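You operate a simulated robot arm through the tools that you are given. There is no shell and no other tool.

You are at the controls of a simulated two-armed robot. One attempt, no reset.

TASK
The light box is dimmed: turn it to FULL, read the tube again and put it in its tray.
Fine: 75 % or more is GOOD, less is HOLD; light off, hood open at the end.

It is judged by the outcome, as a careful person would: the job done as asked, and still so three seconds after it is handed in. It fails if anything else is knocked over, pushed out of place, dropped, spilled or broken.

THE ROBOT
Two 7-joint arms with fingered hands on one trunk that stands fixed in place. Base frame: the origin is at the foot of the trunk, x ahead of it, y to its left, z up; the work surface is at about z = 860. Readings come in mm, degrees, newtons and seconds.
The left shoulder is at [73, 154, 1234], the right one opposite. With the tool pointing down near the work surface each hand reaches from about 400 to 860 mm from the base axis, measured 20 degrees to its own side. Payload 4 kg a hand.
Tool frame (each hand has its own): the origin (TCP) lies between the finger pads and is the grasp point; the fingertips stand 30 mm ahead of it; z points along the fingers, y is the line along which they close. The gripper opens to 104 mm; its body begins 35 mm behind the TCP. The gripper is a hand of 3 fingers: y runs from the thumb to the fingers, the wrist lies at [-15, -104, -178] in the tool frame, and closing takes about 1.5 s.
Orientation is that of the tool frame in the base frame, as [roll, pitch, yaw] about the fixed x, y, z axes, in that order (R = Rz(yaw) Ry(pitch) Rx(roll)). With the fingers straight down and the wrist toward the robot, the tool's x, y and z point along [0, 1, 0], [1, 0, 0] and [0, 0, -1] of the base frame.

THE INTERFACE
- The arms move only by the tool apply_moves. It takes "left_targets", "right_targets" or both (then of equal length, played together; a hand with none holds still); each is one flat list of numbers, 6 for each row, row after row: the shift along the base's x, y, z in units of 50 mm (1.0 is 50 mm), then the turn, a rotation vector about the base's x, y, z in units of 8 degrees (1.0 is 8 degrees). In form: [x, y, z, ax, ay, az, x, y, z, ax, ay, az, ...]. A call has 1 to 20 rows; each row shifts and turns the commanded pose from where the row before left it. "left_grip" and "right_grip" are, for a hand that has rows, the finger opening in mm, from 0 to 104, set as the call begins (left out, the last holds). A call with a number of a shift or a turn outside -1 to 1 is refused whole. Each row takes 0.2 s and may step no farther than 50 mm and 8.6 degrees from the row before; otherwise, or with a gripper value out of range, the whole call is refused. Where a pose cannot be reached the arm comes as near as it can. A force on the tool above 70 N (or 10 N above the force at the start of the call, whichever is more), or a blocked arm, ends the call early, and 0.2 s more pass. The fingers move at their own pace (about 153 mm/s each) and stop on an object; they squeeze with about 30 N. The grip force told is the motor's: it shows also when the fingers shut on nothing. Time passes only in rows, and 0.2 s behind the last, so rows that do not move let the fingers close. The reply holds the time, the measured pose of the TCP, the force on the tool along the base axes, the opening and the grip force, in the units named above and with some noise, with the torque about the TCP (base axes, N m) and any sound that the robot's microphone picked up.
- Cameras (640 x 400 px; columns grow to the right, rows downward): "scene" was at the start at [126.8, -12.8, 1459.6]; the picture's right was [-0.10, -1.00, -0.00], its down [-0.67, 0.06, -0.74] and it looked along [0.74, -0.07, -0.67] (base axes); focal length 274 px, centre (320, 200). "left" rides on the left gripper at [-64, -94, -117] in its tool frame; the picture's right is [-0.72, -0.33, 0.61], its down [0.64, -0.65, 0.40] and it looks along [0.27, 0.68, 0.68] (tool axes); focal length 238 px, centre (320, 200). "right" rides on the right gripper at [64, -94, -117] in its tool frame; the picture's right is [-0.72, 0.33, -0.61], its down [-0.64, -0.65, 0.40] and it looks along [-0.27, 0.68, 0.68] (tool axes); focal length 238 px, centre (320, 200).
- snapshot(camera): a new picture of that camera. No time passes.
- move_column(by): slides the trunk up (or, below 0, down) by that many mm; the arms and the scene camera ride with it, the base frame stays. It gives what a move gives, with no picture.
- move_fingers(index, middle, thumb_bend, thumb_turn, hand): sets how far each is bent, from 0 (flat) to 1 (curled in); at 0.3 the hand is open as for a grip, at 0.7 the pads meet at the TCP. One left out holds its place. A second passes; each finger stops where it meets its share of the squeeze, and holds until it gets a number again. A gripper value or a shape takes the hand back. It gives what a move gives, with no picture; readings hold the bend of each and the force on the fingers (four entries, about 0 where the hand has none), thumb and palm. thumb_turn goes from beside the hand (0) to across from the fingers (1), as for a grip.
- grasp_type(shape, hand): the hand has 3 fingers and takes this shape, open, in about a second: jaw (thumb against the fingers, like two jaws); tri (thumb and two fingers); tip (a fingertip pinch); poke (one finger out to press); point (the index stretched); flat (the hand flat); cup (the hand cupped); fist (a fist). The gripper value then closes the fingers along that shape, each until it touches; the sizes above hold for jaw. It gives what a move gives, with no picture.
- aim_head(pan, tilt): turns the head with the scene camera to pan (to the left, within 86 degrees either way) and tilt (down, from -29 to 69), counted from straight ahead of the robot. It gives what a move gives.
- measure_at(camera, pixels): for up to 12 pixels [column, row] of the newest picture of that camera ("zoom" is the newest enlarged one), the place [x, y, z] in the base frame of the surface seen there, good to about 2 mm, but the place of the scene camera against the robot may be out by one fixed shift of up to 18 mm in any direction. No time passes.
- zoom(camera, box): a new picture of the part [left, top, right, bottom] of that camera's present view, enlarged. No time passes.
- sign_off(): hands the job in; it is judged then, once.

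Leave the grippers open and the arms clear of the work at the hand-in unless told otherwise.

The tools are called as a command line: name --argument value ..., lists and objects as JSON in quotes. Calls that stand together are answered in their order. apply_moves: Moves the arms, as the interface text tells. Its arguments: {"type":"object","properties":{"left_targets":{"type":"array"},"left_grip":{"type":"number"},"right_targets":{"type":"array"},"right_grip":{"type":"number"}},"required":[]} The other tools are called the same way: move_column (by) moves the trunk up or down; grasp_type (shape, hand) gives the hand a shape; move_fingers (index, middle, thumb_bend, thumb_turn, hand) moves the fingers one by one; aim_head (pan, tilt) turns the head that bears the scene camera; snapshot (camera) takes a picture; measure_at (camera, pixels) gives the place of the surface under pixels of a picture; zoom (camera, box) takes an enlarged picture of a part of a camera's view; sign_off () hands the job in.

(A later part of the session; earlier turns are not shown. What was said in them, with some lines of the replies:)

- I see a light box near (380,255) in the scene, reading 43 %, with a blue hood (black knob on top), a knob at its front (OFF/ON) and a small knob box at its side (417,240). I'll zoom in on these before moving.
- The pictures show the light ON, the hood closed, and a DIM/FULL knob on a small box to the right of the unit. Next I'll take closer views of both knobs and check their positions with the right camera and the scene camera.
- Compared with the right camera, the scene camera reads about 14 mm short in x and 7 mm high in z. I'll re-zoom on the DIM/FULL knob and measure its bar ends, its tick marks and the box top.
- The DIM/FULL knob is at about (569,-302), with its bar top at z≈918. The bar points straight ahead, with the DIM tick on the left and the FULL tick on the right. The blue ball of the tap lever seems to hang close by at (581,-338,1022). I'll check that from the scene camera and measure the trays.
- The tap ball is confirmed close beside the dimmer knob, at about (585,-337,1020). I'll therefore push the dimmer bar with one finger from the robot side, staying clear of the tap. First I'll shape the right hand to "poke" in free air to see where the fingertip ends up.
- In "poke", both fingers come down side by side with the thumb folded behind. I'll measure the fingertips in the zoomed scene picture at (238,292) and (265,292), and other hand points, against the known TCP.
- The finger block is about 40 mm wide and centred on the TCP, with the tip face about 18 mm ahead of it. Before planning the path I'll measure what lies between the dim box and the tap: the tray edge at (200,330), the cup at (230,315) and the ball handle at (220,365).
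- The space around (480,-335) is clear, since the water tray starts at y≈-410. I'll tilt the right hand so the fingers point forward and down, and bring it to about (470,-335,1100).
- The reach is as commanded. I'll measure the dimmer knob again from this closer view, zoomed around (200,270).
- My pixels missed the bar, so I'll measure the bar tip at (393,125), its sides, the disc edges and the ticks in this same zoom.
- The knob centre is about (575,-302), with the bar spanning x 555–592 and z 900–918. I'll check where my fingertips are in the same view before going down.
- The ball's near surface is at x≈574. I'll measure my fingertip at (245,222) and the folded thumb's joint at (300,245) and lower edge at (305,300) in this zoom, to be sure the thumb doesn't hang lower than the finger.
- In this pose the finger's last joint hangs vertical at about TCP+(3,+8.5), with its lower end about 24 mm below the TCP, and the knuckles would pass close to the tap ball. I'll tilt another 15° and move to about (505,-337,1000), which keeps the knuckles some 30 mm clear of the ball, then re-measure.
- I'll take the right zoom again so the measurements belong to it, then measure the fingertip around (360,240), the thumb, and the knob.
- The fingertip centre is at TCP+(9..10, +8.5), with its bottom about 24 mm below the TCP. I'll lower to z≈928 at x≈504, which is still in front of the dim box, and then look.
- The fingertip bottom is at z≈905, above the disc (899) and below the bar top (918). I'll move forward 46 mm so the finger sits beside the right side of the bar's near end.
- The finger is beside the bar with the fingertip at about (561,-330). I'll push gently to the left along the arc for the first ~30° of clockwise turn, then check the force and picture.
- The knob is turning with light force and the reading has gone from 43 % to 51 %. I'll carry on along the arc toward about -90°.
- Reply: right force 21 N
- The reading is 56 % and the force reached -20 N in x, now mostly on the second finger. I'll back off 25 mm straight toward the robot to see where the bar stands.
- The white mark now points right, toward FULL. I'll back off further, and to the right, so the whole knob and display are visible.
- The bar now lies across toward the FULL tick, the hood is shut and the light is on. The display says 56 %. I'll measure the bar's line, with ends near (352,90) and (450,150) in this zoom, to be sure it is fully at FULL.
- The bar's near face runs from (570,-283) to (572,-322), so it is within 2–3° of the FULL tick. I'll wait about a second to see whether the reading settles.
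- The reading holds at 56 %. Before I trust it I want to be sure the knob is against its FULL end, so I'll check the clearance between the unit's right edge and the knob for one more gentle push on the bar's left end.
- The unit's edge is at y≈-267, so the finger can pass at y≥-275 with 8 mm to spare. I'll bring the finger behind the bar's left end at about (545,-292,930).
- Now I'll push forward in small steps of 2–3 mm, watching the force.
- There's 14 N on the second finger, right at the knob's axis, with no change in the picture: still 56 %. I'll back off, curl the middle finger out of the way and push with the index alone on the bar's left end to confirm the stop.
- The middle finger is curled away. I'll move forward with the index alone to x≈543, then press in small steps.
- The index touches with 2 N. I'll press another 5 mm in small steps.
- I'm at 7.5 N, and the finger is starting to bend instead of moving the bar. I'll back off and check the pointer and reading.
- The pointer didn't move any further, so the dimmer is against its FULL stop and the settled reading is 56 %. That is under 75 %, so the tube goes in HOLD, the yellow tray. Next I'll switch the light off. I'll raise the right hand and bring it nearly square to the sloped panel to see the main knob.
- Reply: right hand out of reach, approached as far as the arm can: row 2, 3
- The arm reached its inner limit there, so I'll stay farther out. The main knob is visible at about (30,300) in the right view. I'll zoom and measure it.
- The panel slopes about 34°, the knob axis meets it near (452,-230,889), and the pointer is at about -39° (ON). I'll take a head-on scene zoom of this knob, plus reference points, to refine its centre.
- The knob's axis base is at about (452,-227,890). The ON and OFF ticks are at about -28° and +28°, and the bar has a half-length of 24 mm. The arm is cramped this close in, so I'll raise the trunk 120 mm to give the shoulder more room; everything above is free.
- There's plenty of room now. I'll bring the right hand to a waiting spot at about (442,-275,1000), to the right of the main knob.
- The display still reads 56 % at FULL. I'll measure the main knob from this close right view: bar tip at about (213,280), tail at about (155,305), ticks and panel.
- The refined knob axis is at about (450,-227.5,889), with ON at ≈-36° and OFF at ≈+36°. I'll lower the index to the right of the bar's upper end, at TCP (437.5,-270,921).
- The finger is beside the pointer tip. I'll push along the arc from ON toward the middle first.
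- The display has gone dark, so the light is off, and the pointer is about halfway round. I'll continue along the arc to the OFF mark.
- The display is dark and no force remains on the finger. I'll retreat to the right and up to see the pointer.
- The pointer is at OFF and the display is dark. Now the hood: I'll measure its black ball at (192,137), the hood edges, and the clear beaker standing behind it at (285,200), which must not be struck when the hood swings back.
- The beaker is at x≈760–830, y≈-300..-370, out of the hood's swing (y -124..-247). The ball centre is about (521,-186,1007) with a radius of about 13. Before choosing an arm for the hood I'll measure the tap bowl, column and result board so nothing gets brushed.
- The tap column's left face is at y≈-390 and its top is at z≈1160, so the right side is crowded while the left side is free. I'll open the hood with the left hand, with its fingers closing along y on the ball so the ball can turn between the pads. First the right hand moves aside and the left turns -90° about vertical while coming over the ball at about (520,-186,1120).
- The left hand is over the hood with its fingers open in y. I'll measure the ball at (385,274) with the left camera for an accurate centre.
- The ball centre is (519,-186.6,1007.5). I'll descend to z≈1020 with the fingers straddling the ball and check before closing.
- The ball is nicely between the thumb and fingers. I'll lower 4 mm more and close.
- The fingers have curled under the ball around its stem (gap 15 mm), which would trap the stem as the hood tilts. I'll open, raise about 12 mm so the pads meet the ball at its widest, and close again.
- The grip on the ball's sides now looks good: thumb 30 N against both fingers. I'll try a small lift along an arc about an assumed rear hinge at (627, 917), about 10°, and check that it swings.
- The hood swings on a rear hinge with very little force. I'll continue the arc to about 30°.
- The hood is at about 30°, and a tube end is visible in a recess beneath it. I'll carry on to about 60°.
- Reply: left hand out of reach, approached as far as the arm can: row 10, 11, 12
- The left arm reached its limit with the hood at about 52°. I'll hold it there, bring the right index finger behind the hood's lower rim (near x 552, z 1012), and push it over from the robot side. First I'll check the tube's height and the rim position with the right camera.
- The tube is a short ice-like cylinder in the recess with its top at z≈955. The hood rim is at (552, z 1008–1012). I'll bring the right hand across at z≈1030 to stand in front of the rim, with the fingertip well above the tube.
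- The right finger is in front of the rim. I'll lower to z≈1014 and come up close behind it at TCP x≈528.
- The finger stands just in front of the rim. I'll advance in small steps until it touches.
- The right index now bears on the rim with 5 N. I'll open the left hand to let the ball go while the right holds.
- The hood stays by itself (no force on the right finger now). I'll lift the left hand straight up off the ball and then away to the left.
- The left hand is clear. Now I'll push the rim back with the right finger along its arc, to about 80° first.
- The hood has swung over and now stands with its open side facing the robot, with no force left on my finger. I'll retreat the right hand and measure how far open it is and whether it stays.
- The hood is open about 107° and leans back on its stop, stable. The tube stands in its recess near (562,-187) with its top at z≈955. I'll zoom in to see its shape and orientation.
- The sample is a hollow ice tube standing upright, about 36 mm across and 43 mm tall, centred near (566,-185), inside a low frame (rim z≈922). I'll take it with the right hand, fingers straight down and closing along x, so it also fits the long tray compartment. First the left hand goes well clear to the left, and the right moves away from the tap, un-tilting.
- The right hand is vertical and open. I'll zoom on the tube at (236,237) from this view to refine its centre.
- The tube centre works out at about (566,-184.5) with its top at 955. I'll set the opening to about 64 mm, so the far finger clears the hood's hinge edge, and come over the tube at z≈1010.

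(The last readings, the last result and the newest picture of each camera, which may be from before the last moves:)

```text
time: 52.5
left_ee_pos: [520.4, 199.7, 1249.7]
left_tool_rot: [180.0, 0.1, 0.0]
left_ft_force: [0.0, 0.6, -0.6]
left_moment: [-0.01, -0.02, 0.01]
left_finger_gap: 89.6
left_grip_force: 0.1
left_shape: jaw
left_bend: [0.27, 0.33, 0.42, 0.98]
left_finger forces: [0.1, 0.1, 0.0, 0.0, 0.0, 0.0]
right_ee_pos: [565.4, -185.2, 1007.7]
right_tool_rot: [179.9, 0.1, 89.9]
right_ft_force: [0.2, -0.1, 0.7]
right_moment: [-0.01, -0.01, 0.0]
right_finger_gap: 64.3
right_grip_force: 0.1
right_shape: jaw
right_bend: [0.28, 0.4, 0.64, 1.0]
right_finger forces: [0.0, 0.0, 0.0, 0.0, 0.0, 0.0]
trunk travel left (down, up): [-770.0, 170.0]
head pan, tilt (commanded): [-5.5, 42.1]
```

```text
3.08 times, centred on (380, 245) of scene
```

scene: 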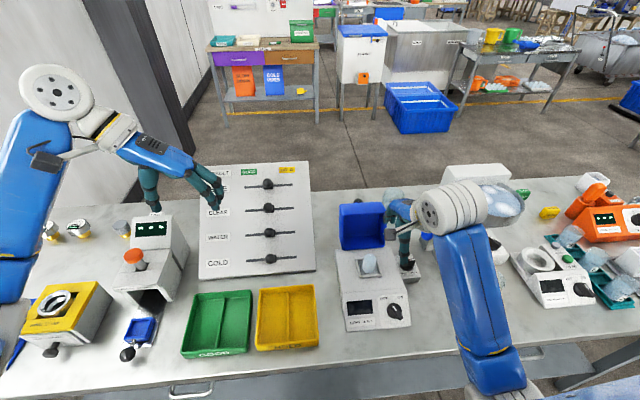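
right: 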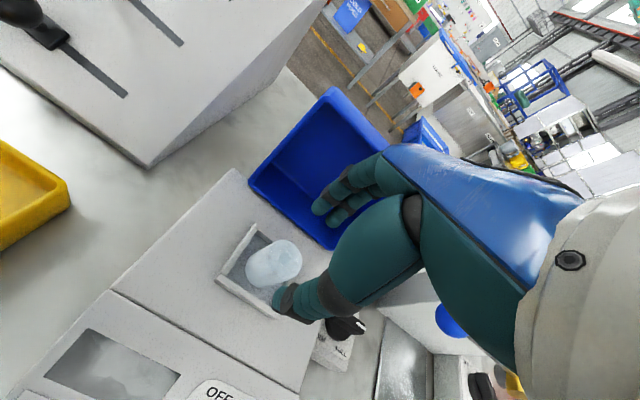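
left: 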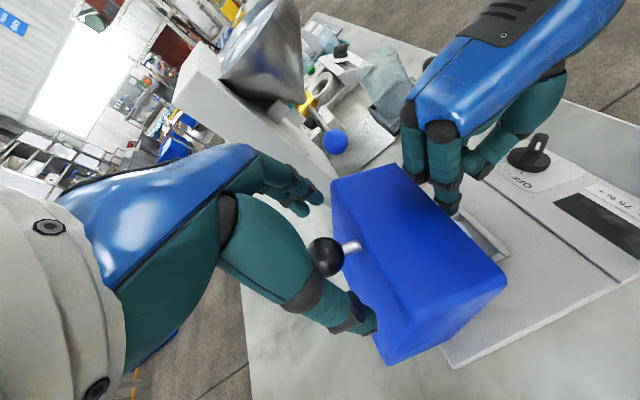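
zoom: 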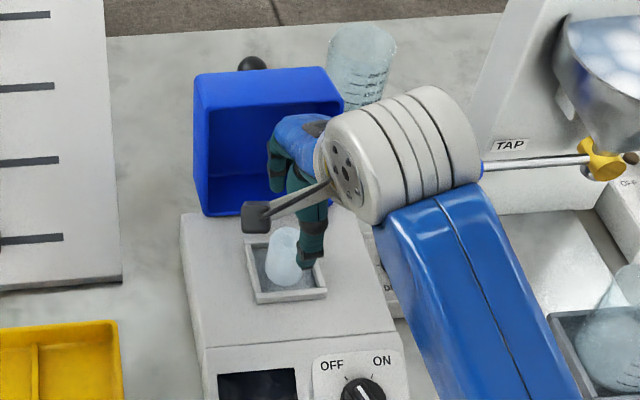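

The thumb seems a little to the right of the tube in both views. I'll measure the thumb tip at (285,300) and the far fingertips at (322,208) and (335,215) in the right view to see how the grip sits relative to the tube.

measure_at --camera "right" --pixels '[[278, 297], [285, 305], [300, 300], [305, 318], [290, 288], [318, 207], [333, 218], [330, 195], [272, 250], [255, 275], [295, 255], [340, 290]]'

zoom --camera "right" --box '[200, 160, 380, 340]'

```text
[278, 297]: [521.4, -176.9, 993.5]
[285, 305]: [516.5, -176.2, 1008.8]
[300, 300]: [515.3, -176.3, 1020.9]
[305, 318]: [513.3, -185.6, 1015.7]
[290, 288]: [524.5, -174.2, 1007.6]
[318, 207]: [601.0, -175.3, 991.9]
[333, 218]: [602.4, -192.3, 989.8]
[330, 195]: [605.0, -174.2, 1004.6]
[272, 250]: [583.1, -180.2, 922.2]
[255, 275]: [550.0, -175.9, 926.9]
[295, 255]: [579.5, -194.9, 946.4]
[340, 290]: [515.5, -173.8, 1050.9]
```

```text
2.22 times, centred on (290, 250) of right
```

zoom: 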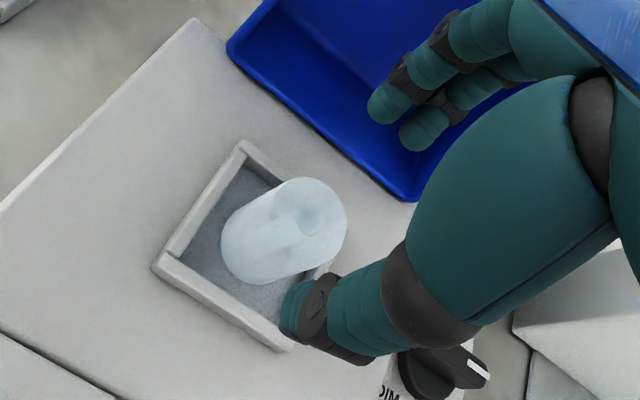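

The grip is centred: thumb at (520,-186), fingers at (602,-184), with the tube between. I'll descend to z≈954 so the fingertips stay about 6 mm above the frame rim.

apply_moves --right_targets '[0.005, 0.005, -0.4, 0, 0, 0, 0.005, 0.005, -0.4, 0, 0, 0, 0, 0, -0.26, 0, 0, 0, 0, 0, 0, 0, 0, 0]'

zoom --camera "right" --box '[200, 160, 380, 340]'

zoom --camera "scene" --box '[310, 180, 450, 310]'

```text
time: 53.5
left_ee_pos: [520.5, 198.8, 1248.7]
left_tool_rot: [179.9, 0.1, 0.2]
left_ft_force: [-0.7, 0.7, -0.1]
left_moment: [0.0, -0.02, 0.0]
left_finger_gap: 89.7
left_grip_force: 0.1
left_shape: jaw
left_bend: [0.27, 0.33, 0.42, 0.98]
left_finger forces: [0.0, 0.1, 0.0, 0.0, 0.1, 0.0]
right_ee_pos: [564.7, -185.4, 955.2]
right_tool_rot: [179.8, 0.2, 90.0]
right_ft_force: [0.3, 0.3, -0.8]
right_moment: [-0.04, 0.0, -0.03]
right_finger_gap: 64.3
right_grip_force: 0.0
right_shape: jaw
right_bend: [0.28, 0.4, 0.64, 1.0]
right_finger forces: [0.0, 0.0, 0.0, 0.1, 0.0, 0.0]
trunk travel left (down, up): [-770.0, 170.0]
head pan, tilt (commanded): [-5.5, 42.1]
```

```text
2.22 times, centred on (290, 250) of right
```

zoom: 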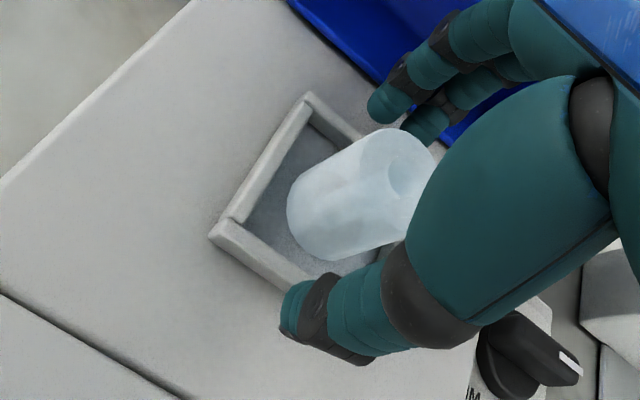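

```text
3.08 times, centred on (380, 245) of scene
```

zoom: 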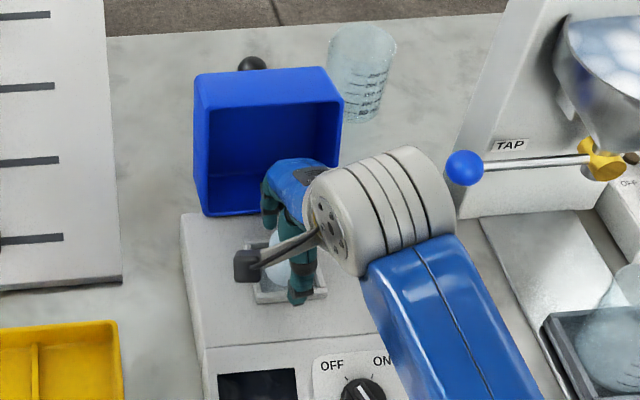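

The tube sits between the thumb and fingers. I'll close on it.

apply_moves --right_targets '[0, 0, 0, 0, 0, 0, 0, 0, 0, 0, 0, 0, 0, 0, 0, 0, 0, 0, 0, 0, 0, 0, 0, 0, 0, 0, 0, 0, 0, 0, 0, 0, 0, 0, 0, 0, 0, 0, 0, 0, 0, 0]' --right_grip 20

zoom --camera "right" --box '[200, 160, 380, 340]'

zoom --camera "scene" --box '[310, 180, 450, 310]'

```text
time: 55.1
left_ee_pos: [520.9, 199.8, 1249.1]
left_tool_rot: [179.9, 0.0, 0.0]
left_ft_force: [0.1, -0.1, -0.1]
left_moment: [0.01, 0.02, 0.0]
left_finger_gap: 90.0
left_grip_force: 0.1
left_shape: jaw
left_bend: [0.27, 0.33, 0.42, 0.98]
left_finger forces: [0.0, 0.0, 0.1, 0.1, 0.0, 0.1]
right_ee_pos: [564.9, -185.3, 955.6]
right_tool_rot: [179.8, 0.2, 89.9]
right_ft_force: [0.6, 0.6, 0.3]
right_moment: [0.01, 0.03, -0.01]
right_finger_gap: 23.8
right_grip_force: 30.2
right_shape: jaw
right_bend: [0.73, 0.57, 0.74, 1.0]
right_finger forces: [18.2, 11.0, 0.0, 0.1, 27.4, 0.1]
trunk travel left (down, up): [-770.0, 170.0]
head pan, tilt (commanded): [-5.5, 42.1]
```

```text
2.22 times, centred on (290, 250) of right
```

zoom: 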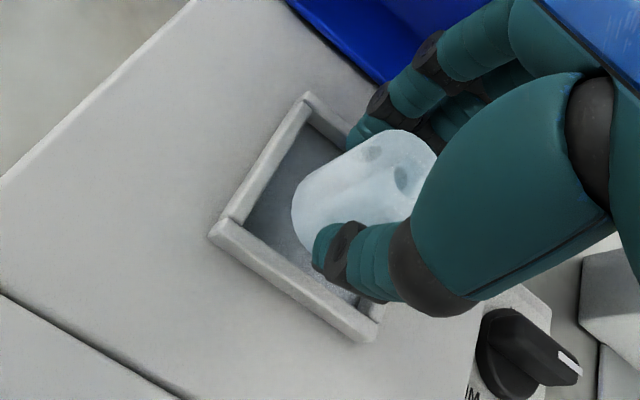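

```text
3.08 times, centred on (380, 245) of scene
```

zoom: 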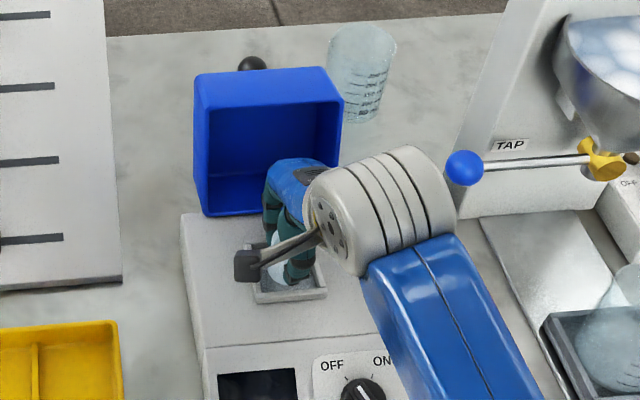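

It's gripped, with 27 N on the thumb against 29 N on the fingers. I'll lift slowly 40 mm and check the tube comes along.

apply_moves --right_targets '[0, 0, 0.2, 0, 0, 0, 0, 0, 0.3, 0, 0, 0, 0, 0, 0.3, 0, 0, 0, 0, 0, 0, 0, 0, 0]'

zoom --camera "right" --box '[200, 160, 380, 340]'

zoom --camera "left" --box '[200, 0, 640, 300]'

```text
time: 56.1
left_ee_pos: [520.3, 199.5, 1248.7]
left_tool_rot: [179.8, 0.0, 0.0]
left_ft_force: [0.4, -0.1, -0.3]
left_moment: [0.0, 0.0, -0.02]
left_finger_gap: 89.7
left_grip_force: 0.1
left_shape: jaw
left_bend: [0.27, 0.33, 0.42, 0.98]
left_finger forces: [0.0, 0.1, 0.1, 0.0, 0.1, 0.0]
right_ee_pos: [566.3, -186.0, 995.9]
right_tool_rot: [179.9, 0.2, 89.8]
right_ft_force: [1.1, -0.3, -0.6]
right_moment: [0.0, -0.03, 0.03]
right_finger_gap: 23.9
right_grip_force: 29.7
right_shape: jaw
right_bend: [0.73, 0.57, 0.74, 1.0]
right_finger forces: [18.1, 11.1, 0.0, 0.1, 27.3, 0.1]
trunk travel left (down, up): [-770.0, 170.0]
head pan, tilt (commanded): [-5.5, 42.1]
```

```text
2.22 times, centred on (290, 250) of right
```

zoom: 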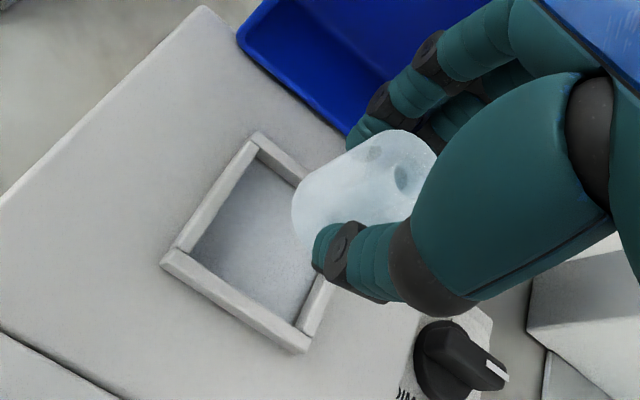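

```text
1.33 times, centred on (420, 150) of left
```

zoom: 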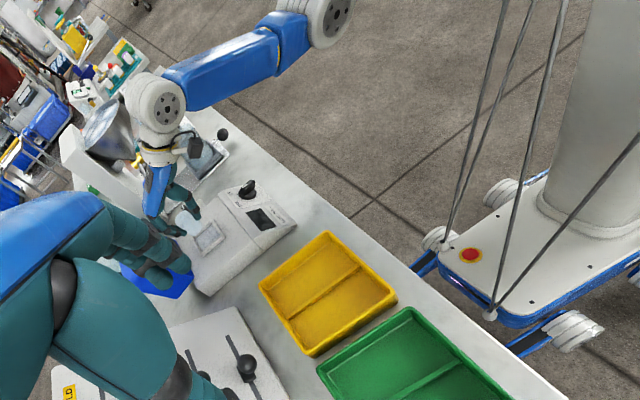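

The tube came up cleanly and hangs upright, its bottom about 43 mm below the TCP. The newest zoom is from the left camera, so I'll measure the yellow tray there: its rims, divider and the floors of its compartments.

measure_at --camera "zoom" --pixels '[[328, 236], [263, 286], [394, 298], [313, 353], [310, 270], [295, 285], [350, 310], [335, 325], [328, 292], [300, 312], [360, 268], [325, 258]]'

snapshot --camera "scene"

zoom --camera "left" --box '[360, 150, 490, 290]'

```text
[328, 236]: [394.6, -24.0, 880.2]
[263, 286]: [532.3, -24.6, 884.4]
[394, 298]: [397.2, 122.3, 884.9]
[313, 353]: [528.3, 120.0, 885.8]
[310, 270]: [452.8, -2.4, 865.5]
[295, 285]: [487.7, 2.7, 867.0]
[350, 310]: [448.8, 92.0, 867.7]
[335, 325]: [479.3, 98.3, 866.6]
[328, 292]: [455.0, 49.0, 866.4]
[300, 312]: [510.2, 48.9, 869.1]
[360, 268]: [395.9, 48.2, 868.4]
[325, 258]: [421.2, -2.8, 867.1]
```

```text
taken
```

scene: 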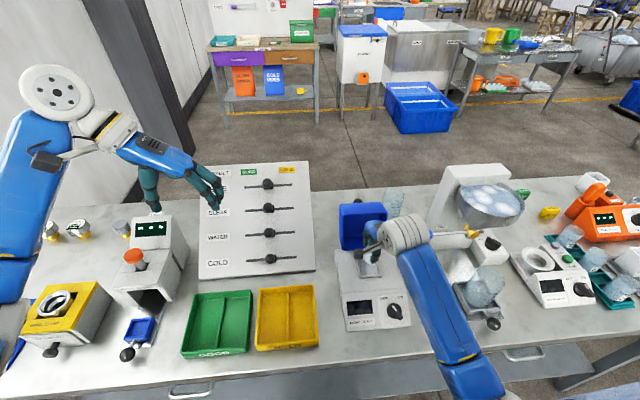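

```text
2.86 times, centred on (425, 220) of left
```

zoom: 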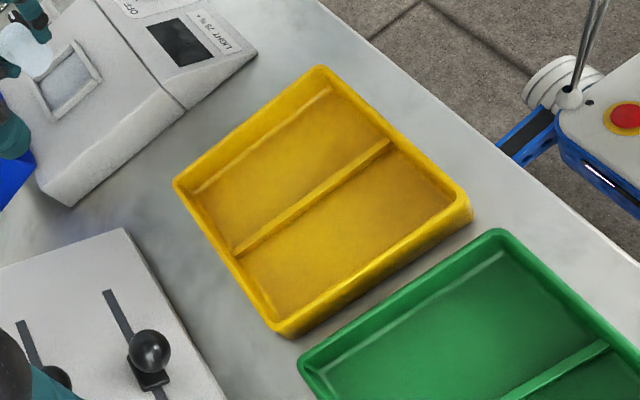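

The yellow HOLD tray spans x 395–532, y -24..122, with its rim at z 885, floor at z≈866 and divider at y≈49. I'll put the tube in the right-hand compartment around (465,12), so I raise and carry it over there at z≈1060.

apply_moves --right_targets '[0, 0, 0.64, 0, 0, 0, 0, 0, 0.64, 0, 0, 0, -0.337, 0.66, 0, 0, 0, 0, -0.337, 0.66, 0, 0, 0, 0, -0.337, 0.66, 0, 0, 0, 0, -0.337, 0.66, 0, 0, 0, 0, -0.337, 0.66, 0, 0, 0, 0, -0.337, 0.66, 0, 0, 0, 0, 0, 0, 0, 0, 0, 0]'

snapshot --camera "scene"

snapshot --camera "right"

zoom --camera "left" --box '[200, 0, 640, 300]'

```text
time: 58.1
left_ee_pos: [522.2, 200.6, 1248.1]
left_tool_rot: [179.9, 0.1, 0.0]
left_ft_force: [-0.7, -0.4, 0.7]
left_moment: [0.01, -0.05, -0.03]
left_finger_gap: 89.7
left_grip_force: 0.0
left_shape: jaw
left_bend: [0.27, 0.33, 0.42, 0.98]
left_finger forces: [0.0, 0.0, 0.0, 0.0, 0.0, 0.0]
right_ee_pos: [466.5, 10.4, 1059.8]
right_tool_rot: [179.8, 0.7, 89.8]
right_ft_force: [-0.4, -0.1, 0.1]
right_moment: [0.0, -0.01, -0.02]
right_finger_gap: 23.6
right_grip_force: 30.2
right_shape: jaw
right_bend: [0.73, 0.57, 0.74, 1.0]
right_finger forces: [18.2, 11.1, 0.0, 0.0, 27.4, 0.1]
trunk travel left (down, up): [-770.0, 170.0]
head pan, tilt (commanded): [-5.5, 42.1]
```

```text
taken
```

scene: 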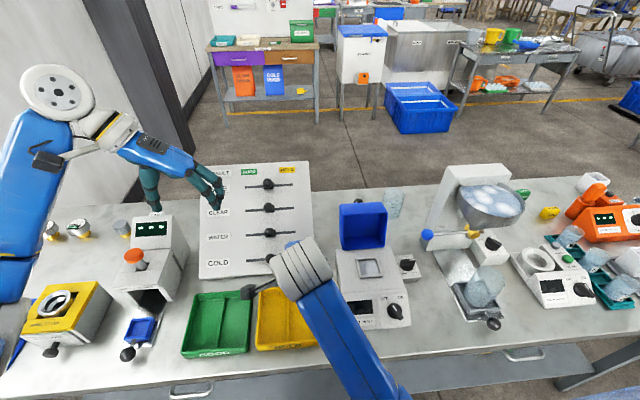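

```text
taken
```

right: 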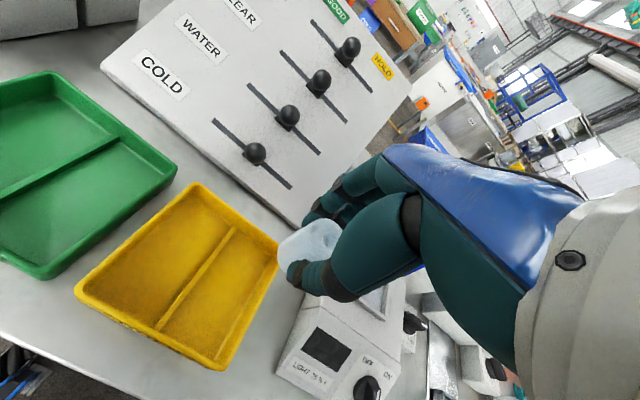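

```text
1.33 times, centred on (420, 150) of left
```

zoom: 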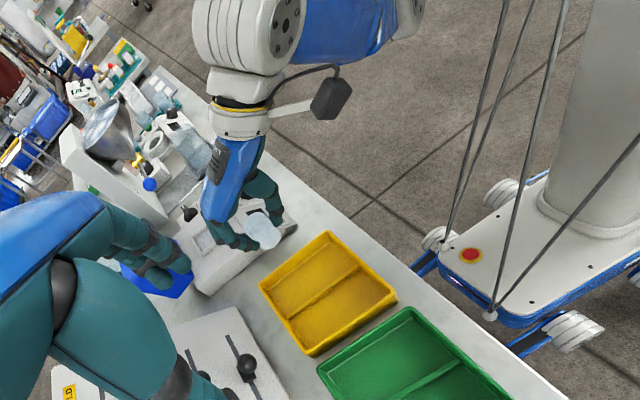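

The tube is above the right compartment. I'll lower to z≈925 and check.

apply_moves --right_targets '[0, 0, -0.9, 0, 0, 0, 0, 0, -0.9, 0, 0, 0, 0, 0, -0.6, 0, 0, 0, 0, 0, -0.3, 0, 0, 0, 0, 0, 0, 0, 0, 0]'

zoom --camera "right" --box '[180, 180, 420, 400]'

zoom --camera "left" --box '[300, 100, 500, 300]'

```text
time: 59.3
left_ee_pos: [521.4, 200.1, 1249.1]
left_tool_rot: [179.9, 0.1, 0.0]
left_ft_force: [-0.7, -0.1, 0.3]
left_moment: [-0.01, 0.0, 0.03]
left_finger_gap: 89.8
left_grip_force: 0.0
left_shape: jaw
left_bend: [0.27, 0.33, 0.42, 0.98]
left_finger forces: [0.1, 0.1, 0.1, 0.0, 0.1, 0.0]
right_ee_pos: [473.8, 7.5, 931.5]
right_tool_rot: [178.6, 1.1, 89.8]
right_ft_force: [0.3, 0.1, -1.3]
right_moment: [0.0, 0.01, 0.0]
right_finger_gap: 23.9
right_grip_force: 29.3
right_shape: jaw
right_bend: [0.73, 0.57, 0.74, 1.0]
right_finger forces: [18.3, 11.4, 0.1, 0.0, 27.5, 0.0]
trunk travel left (down, up): [-770.0, 170.0]
head pan, tilt (commanded): [-5.5, 42.1]
```

```text
1.82 times, centred on (300, 290) of right
```

zoom: 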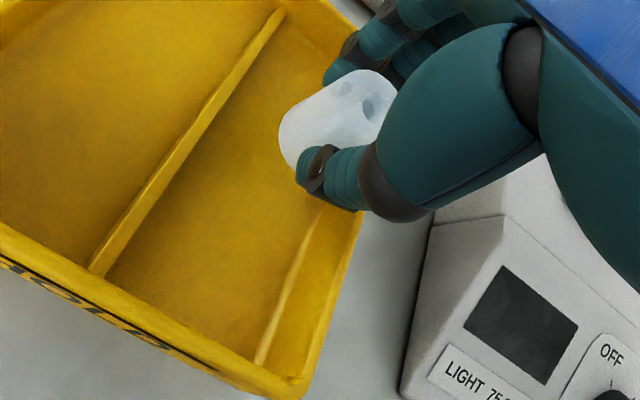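

```text
2.00 times, centred on (400, 200) of left
```

zoom: 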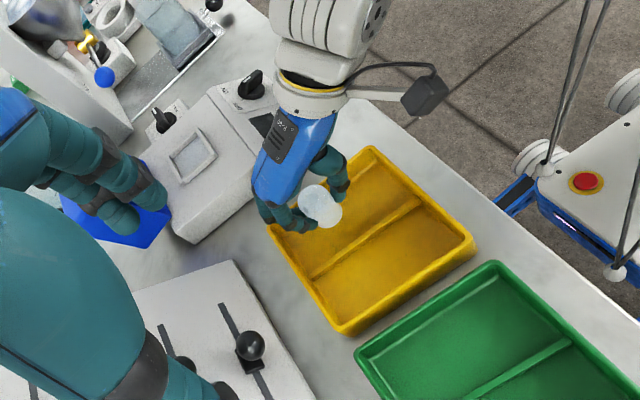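

The pose is lagging a bit, at (473.8, 7.5, 931.5) against a commanded ~(465,11,925). I'll wait a moment to see if it settles.

apply_moves --right_targets '[0, 0, 0, 0, 0, 0, 0, 0, 0, 0, 0, 0]'

```text
time: 59.9
left_ee_pos: [521.2, 200.9, 1248.0]
left_tool_rot: [179.9, 0.1, 0.1]
left_ft_force: [0.6, 0.0, -0.9]
left_moment: [-0.01, 0.0, 0.0]
left_finger_gap: 89.9
left_grip_force: 0.0
left_shape: jaw
left_bend: [0.27, 0.33, 0.42, 0.98]
left_finger forces: [0.0, 0.1, 0.0, 0.1, 0.0, 0.0]
right_ee_pos: [472.7, 6.0, 928.9]
right_tool_rot: [178.9, 1.3, 89.8]
right_ft_force: [-0.4, 0.8, 1.0]
right_moment: [0.03, -0.01, 0.02]
right_finger_gap: 23.4
right_grip_force: 30.1
right_shape: jaw
right_bend: [0.73, 0.57, 0.74, 1.0]
right_finger forces: [18.3, 11.5, 0.0, 0.0, 27.5, 0.0]
trunk travel left (down, up): [-770.0, 170.0]
head pan, tilt (commanded): [-5.5, 42.1]
```

It's a small steady error near a joint limit, but the hand is still vertical within about 1°. I'll nudge 6 mm left to the middle of the compartment, then lower by the trunk, which moves no arm joints.

apply_moves --right_targets '[0, 0.12, 0, 0, 0, 0, 0, 0, 0, 0, 0, 0]'

move_column --by -13

zoom --camera "right" --box '[180, 180, 420, 400]'

zoom --camera "left" --box '[300, 100, 500, 300]'

```text
time: 60.5
left_ee_pos: [520.6, 200.9, 1249.3]
left_tool_rot: [179.9, 0.2, 0.1]
left_ft_force: [0.0, 0.2, 0.3]
left_moment: [-0.01, 0.01, -0.02]
left_finger_gap: 89.9
left_grip_force: 0.0
left_shape: jaw
left_bend: [0.27, 0.33, 0.42, 0.98]
left_finger forces: [0.0, 0.1, 0.0, 0.1, 0.0, 0.0]
right_ee_pos: [471.8, 3.3, 925.8]
right_tool_rot: [178.9, 2.2, 89.7]
right_ft_force: [0.2, -0.4, 0.0]
right_moment: [-0.02, 0.0, 0.01]
right_finger_gap: 23.9
right_grip_force: 29.6
right_shape: jaw
right_bend: [0.73, 0.57, 0.74, 1.0]
right_finger forces: [18.3, 11.4, 0.0, 0.1, 27.5, 0.0]
trunk travel left (down, up): [-770.0, 170.0]
head pan, tilt (commanded): [-5.5, 42.1]
```

```text
time: 61.1
left_ee_pos: [521.0, 201.0, 1236.3]
left_tool_rot: [179.8, 0.0, 0.0]
left_ft_force: [-0.3, 0.2, -1.1]
left_moment: [0.01, 0.01, 0.02]
left_finger_gap: 89.7
left_grip_force: 0.0
left_shape: jaw
left_bend: [0.27, 0.33, 0.42, 0.98]
left_finger forces: [0.0, 0.1, 0.1, 0.0, 0.1, 0.0]
right_ee_pos: [472.1, 3.7, 910.3]
right_tool_rot: [178.9, 2.2, 89.7]
right_ft_force: [0.6, -0.4, 5.2]
right_moment: [0.01, -0.02, 0.03]
right_finger_gap: 23.7
right_grip_force: 29.8
right_shape: jaw
right_bend: [0.73, 0.57, 0.74, 1.0]
right_finger forces: [19.0, 12.4, 0.1, 0.0, 28.1, 0.1]
trunk travel left (down, up): [-757.0, 183.0]
head pan, tilt (commanded): [-5.5, 42.1]
```

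```text
1.82 times, centred on (300, 290) of right
```

zoom: 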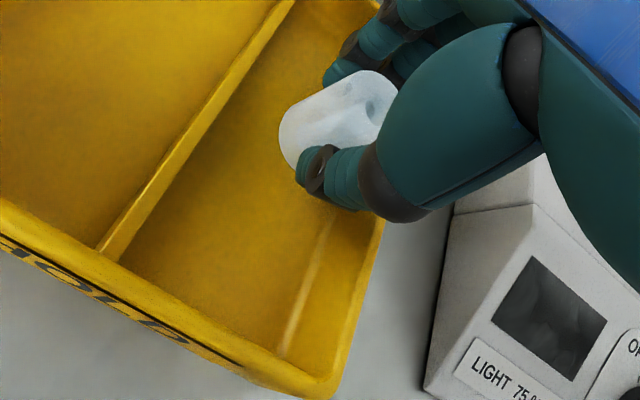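

```text
2.00 times, centred on (400, 200) of left
```

zoom: 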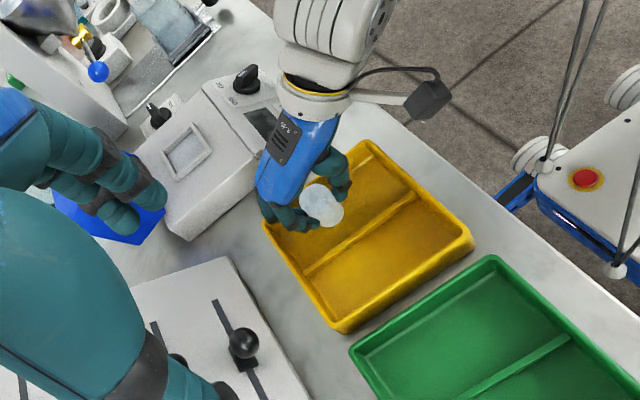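

There's a 5 N upward push at TCP z≈910, so the tube's foot is on the tray floor, as computed. It stands at about (472,4), inside the right compartment. I'll open gently to 52 mm.

apply_moves --right_targets '[0, 0, 0, 0, 0, 0, 0, 0, 0, 0, 0, 0, 0, 0, 0, 0, 0, 0, 0, 0, 0, 0, 0, 0]' --right_grip 52

zoom --camera "right" --box '[180, 180, 420, 400]'

zoom --camera "left" --box '[300, 100, 500, 300]'

```text
time: 62.1
left_ee_pos: [520.2, 200.9, 1235.6]
left_tool_rot: [179.9, 0.2, -0.1]
left_ft_force: [-0.3, 0.5, 0.8]
left_moment: [0.01, 0.02, 0.0]
left_finger_gap: 89.7
left_grip_force: 0.0
left_shape: jaw
left_bend: [0.27, 0.33, 0.42, 0.98]
left_finger forces: [0.1, 0.0, 0.0, 0.1, 0.0, 0.0]
right_ee_pos: [471.0, 2.8, 909.5]
right_tool_rot: [179.1, 2.3, 89.7]
right_ft_force: [-0.2, -0.7, 0.6]
right_moment: [-0.02, -0.03, 0.0]
right_finger_gap: 51.8
right_grip_force: 0.0
right_shape: jaw
right_bend: [0.74, 0.45, 0.7, 1.0]
right_finger forces: [0.1, 0.0, 0.1, 0.0, 0.0, 0.1]
trunk travel left (down, up): [-757.0, 183.0]
head pan, tilt (commanded): [-5.5, 42.1]
```

```text
1.82 times, centred on (300, 290) of right
```

zoom: 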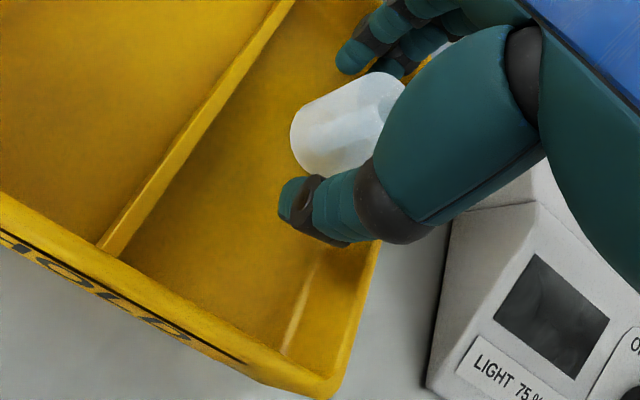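

```text
2.00 times, centred on (400, 200) of left
```

zoom: 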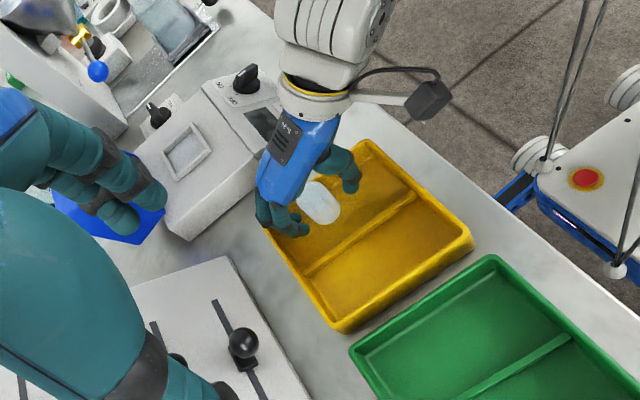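

The tube stands free and all finger forces are zero. I'll raise the trunk 100 mm so the hand rises straight off it.

move_column --by 100

snapshot --camera "scene"

zoom --camera "right" --box '[180, 180, 420, 400]'

zoom --camera "left" --box '[300, 80, 520, 300]'

```text
time: 63.4
left_ee_pos: [520.6, 200.3, 1336.4]
left_tool_rot: [179.9, 0.1, 0.0]
left_ft_force: [0.2, -0.8, -0.2]
left_moment: [-0.04, -0.03, 0.02]
left_finger_gap: 89.9
left_grip_force: 0.0
left_shape: jaw
left_bend: [0.27, 0.33, 0.42, 0.98]
left_finger forces: [0.0, 0.0, 0.0, 0.1, 0.0, 0.1]
right_ee_pos: [462.2, 2.0, 1002.9]
right_tool_rot: [-180.0, 2.6, 89.8]
right_ft_force: [0.1, 0.4, 0.1]
right_moment: [-0.01, -0.02, -0.03]
right_finger_gap: 51.8
right_grip_force: 0.0
right_shape: jaw
right_bend: [0.74, 0.45, 0.7, 1.0]
right_finger forces: [0.1, 0.0, 0.0, 0.0, 0.0, 0.0]
trunk travel left (down, up): [-857.0, 83.0]
head pan, tilt (commanded): [-5.5, 42.1]
```

```text
taken
```

scene: 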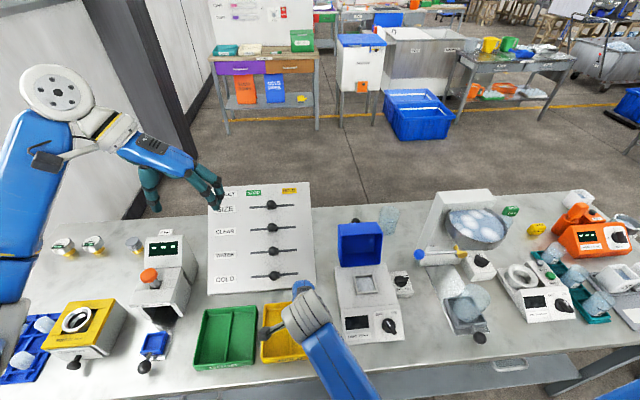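

```text
1.82 times, centred on (300, 290) of right
```

zoom: 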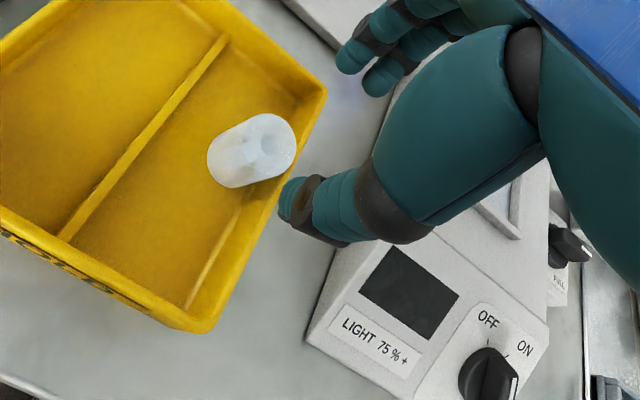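

```text
1.82 times, centred on (410, 190) of left
```

zoom: 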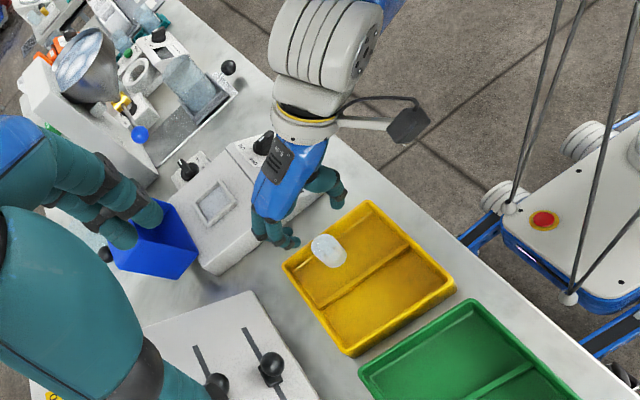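

The tube stands upright in the HOLD tray. Now I'll take the right arm clear: up first, then over to the right at height, with the grippers fully open.

apply_moves --right_targets '[0, 0, 0.8, 0, 0, 0, 0, 0, 0.8, 0, 0, 0, 0, -0.3, 0.8, 0, 0, 0, 0, -0.8, 0.4, 0, 0, 0, 0, -0.9, 0.2, 0, 0, 0, 0, -0.9, 0, 0, 0, 0, 0, -0.9, 0, 0, 0, 0, 0, -0.9, 0, 0, 0, 0, 0, -0.9, 0, 0, 0, 0, 0, -0.9, 0, 0, 0, 0, 0, -0.7, 0, 0, 0, 0, 0, 0, 0, 0, 0, 0]'

snapshot --camera "scene"

```text
time: 64.2
left_ee_pos: [520.3, 200.9, 1337.3]
left_tool_rot: [-179.9, 0.1, 0.1]
left_ft_force: [0.4, 0.3, -0.9]
left_moment: [0.02, -0.02, 0.03]
left_finger_gap: 89.5
left_grip_force: 0.0
left_shape: jaw
left_bend: [0.27, 0.33, 0.42, 0.98]
left_finger forces: [0.0, 0.0, 0.1, 0.1, 0.0, 0.0]
right_ee_pos: [466.2, -39.1, 1084.1]
right_tool_rot: [179.7, 8.6, 89.7]
right_ft_force: [-0.4, 0.4, 1.1]
right_moment: [-0.01, 0.0, 0.0]
right_finger_gap: 51.6
right_grip_force: 0.1
right_shape: jaw
right_bend: [0.74, 0.45, 0.7, 1.0]
right_finger forces: [0.0, 0.0, 0.0, 0.0, 0.0, 0.0]
trunk travel left (down, up): [-857.0, 83.0]
head pan, tilt (commanded): [-5.5, 42.1]
stopped in row 3 (right hand): the arm was blocked; the commanded pose is now the measured one
```

```text
taken
```

scene: 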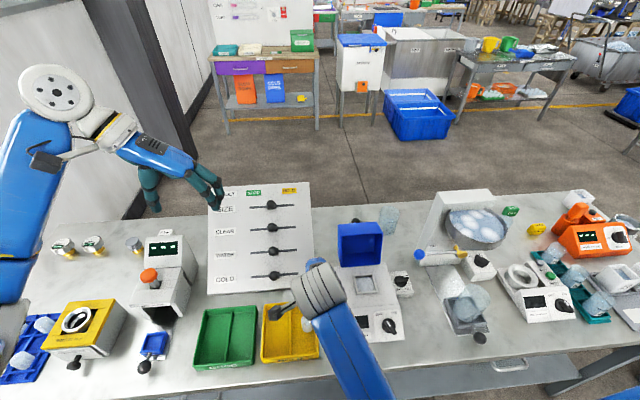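

The arm stopped early, blocked near a joint limit (no outside force on the hand). It's at (466,-39,1084), well above everything. I'll move it outward to the right and forward in smaller steps.

apply_moves --right_targets '[0.2, -0.5, 0, 0, 0, 0, 0.2, -0.5, 0, 0, 0, 0, 0.1, -0.6, 0, 0, 0, 0, 0, 0, 0, 0, 0, 0]'

snapshot --camera "scene"

```text
time: 65.2
left_ee_pos: [517.9, 200.4, 1337.0]
left_tool_rot: [180.0, 0.0, 0.1]
left_ft_force: [0.2, 0.7, -0.1]
left_moment: [-0.02, 0.0, 0.01]
left_finger_gap: 89.7
left_grip_force: 0.1
left_shape: jaw
left_bend: [0.27, 0.33, 0.42, 0.98]
left_finger forces: [0.2, 0.0, 0.0, 0.1, 0.1, 0.1]
right_ee_pos: [490.3, -118.6, 1083.5]
right_tool_rot: [179.7, 8.6, 89.8]
right_ft_force: [-0.8, 0.4, -0.1]
right_moment: [0.0, 0.01, -0.01]
right_finger_gap: 51.6
right_grip_force: 0.1
right_shape: jaw
right_bend: [0.74, 0.45, 0.7, 1.0]
right_finger forces: [0.0, 0.0, 0.1, 0.0, 0.0, 0.0]
trunk travel left (down, up): [-857.0, 83.0]
head pan, tilt (commanded): [-5.5, 42.1]
```

```text
taken
```

scene: 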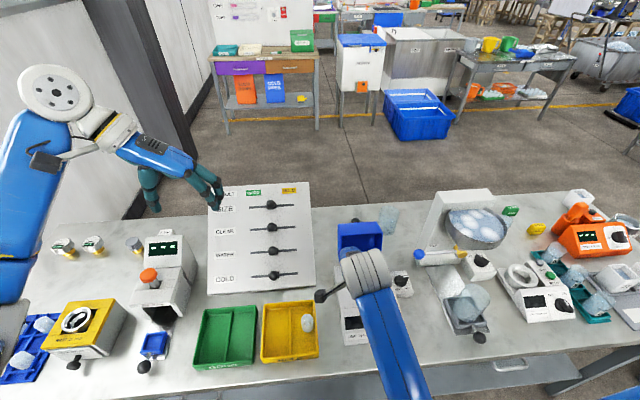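

It moves freely again. I'll continue up and over to the right, clear of the light box and tap.

apply_moves --right_targets '[0, -0.4, 0.7, 0, 0, 0, 0, -0.4, 0.7, 0, 0, 0, -0.1, -0.5, 0.7, 0, 0, 0, -0.1, -0.6, 0.5, 0, 0, 0, -0.1, -0.7, 0.3, 0, 0, 0, -0.1, -0.8, 0, 0, 0, 0, -0.1, -0.8, 0, 0, 0, 0, 0, -0.6, 0, 0, 0, 0, 0, 0, 0, 0, 0, 0]' --right_grip 104

apply_moves --left_targets '[0, 0.4, 0, 0, 0, 0, 0, 0.4, 0, 0, 0, 0, 0, 0, 0, 0, 0, 0, 0, 0, 0, 0, 0, 0]' --left_grip 104

snapshot --camera "scene"

```text
time: 67.2
left_ee_pos: [519.6, 198.2, 1337.4]
left_tool_rot: [-180.0, 0.1, 0.2]
left_ft_force: [0.4, 0.0, 0.0]
left_moment: [-0.01, 0.02, -0.04]
left_finger_gap: 89.7
left_grip_force: 0.0
left_shape: jaw
left_bend: [0.27, 0.33, 0.42, 0.98]
left_finger forces: [0.1, 0.1, 0.0, 0.1, 0.1, 0.1]
right_ee_pos: [466.3, -358.7, 1227.0]
right_tool_rot: [179.7, 8.4, 89.7]
right_ft_force: [0.8, -0.2, 0.0]
right_moment: [-0.01, -0.05, -0.05]
right_finger_gap: 103.7
right_grip_force: 0.1
right_shape: jaw
right_bend: [0.3, 0.3, 0.3, 0.98]
right_finger forces: [0.1, 0.0, 0.1, 0.0, 0.0, 0.0]
trunk travel left (down, up): [-857.0, 83.0]
head pan, tilt (commanded): [-5.5, 42.1]
```

```text
time: 68.2
left_ee_pos: [518.9, 238.4, 1337.1]
left_tool_rot: [-180.0, 0.1, 0.0]
left_ft_force: [-0.7, 0.4, -0.4]
left_moment: [-0.01, 0.01, -0.01]
left_finger_gap: 103.4
left_grip_force: 0.0
left_shape: jaw
left_bend: [0.3, 0.3, 0.3, 0.98]
left_finger forces: [0.0, 0.0, 0.0, 0.0, 0.0, 0.1]
right_ee_pos: [466.4, -357.9, 1227.4]
right_tool_rot: [179.8, 8.3, 89.8]
right_ft_force: [-0.9, 0.6, -0.8]
right_moment: [0.0, 0.02, 0.01]
right_finger_gap: 103.9
right_grip_force: 0.1
right_shape: jaw
right_bend: [0.3, 0.3, 0.3, 0.98]
right_finger forces: [0.0, 0.1, 0.0, 0.0, 0.1, 0.1]
trunk travel left (down, up): [-857.0, 83.0]
head pan, tilt (commanded): [-5.5, 42.1]
```

```text
taken
```

scene: 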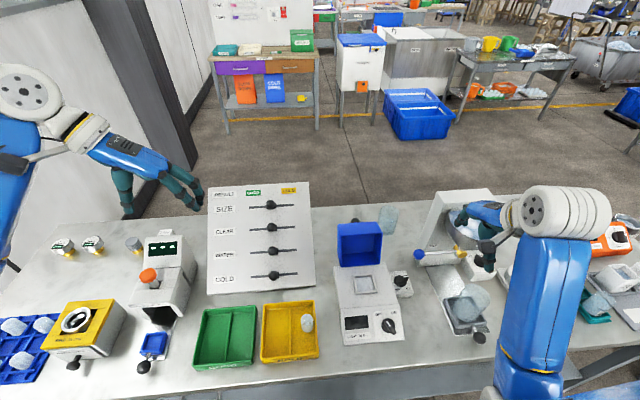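

Both arms are clear and open. I'll do a last close check of the light box (OFF, dark, dimmer at FULL, hood open), the HOLD tray, and the tap and nearby things.

zoom --camera "scene" --box '[325, 210, 425, 350]'

zoom --camera "scene" --box '[190, 180, 340, 380]'

zoom --camera "scene" --box '[380, 180, 520, 340]'

```text
2.86 times, centred on (375, 280) of scene
```

zoom: 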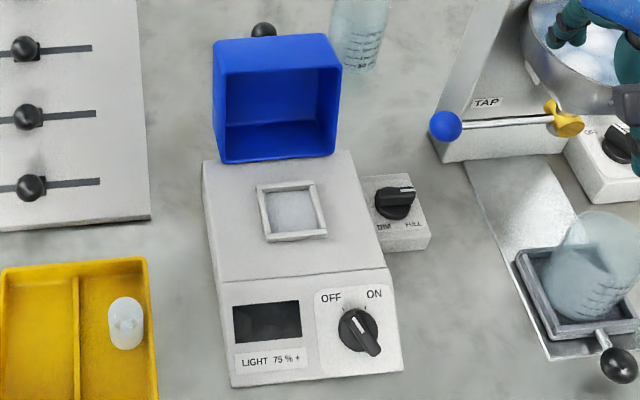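

```text
2.00 times, centred on (265, 280) of scene
```

zoom: 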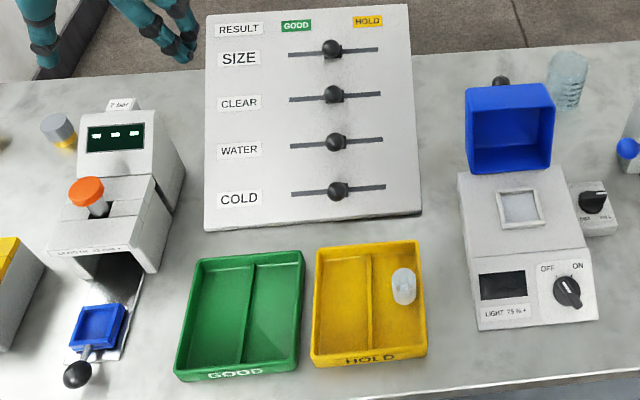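

```text
2.50 times, centred on (450, 260) of scene
```

zoom: 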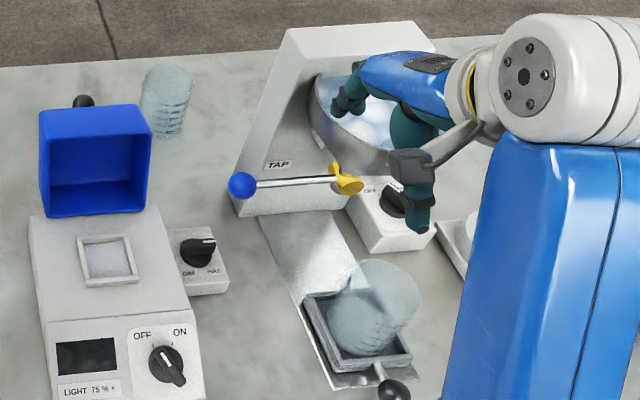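

Everything checks out: dimmer at FULL, re-read value 56 % (under 75 %), so the tube stands in the HOLD tray; light OFF and display dark; hood open and resting; nothing else moved; both hands open and clear. I'm handing in.

sign_off

```text
The job is handed in.
```

The tube read 56 % with the light box at FULL, so I put it in the HOLD tray and handed the job in.

- **Dimmer:** it is turned to FULL. A second push moved the knob no further, so it is against its stop.
- **Reading:** the display went from 43 % (dimmed) to a steady 56 % at FULL, with the hood shut and the light on. That is below 75 %.
- **Tube:** it is standing upright in the right-hand compartment of the yellow HOLD tray.
- **Light:** the switch is at OFF and the display is dark.
- **Hood:** it is open about 107°, resting back on its own.

From the last pictures, nothing else was knocked or moved. Both hands are open and clear of the work. I left the sliders on the result board where they were, since the task didn't mention them.
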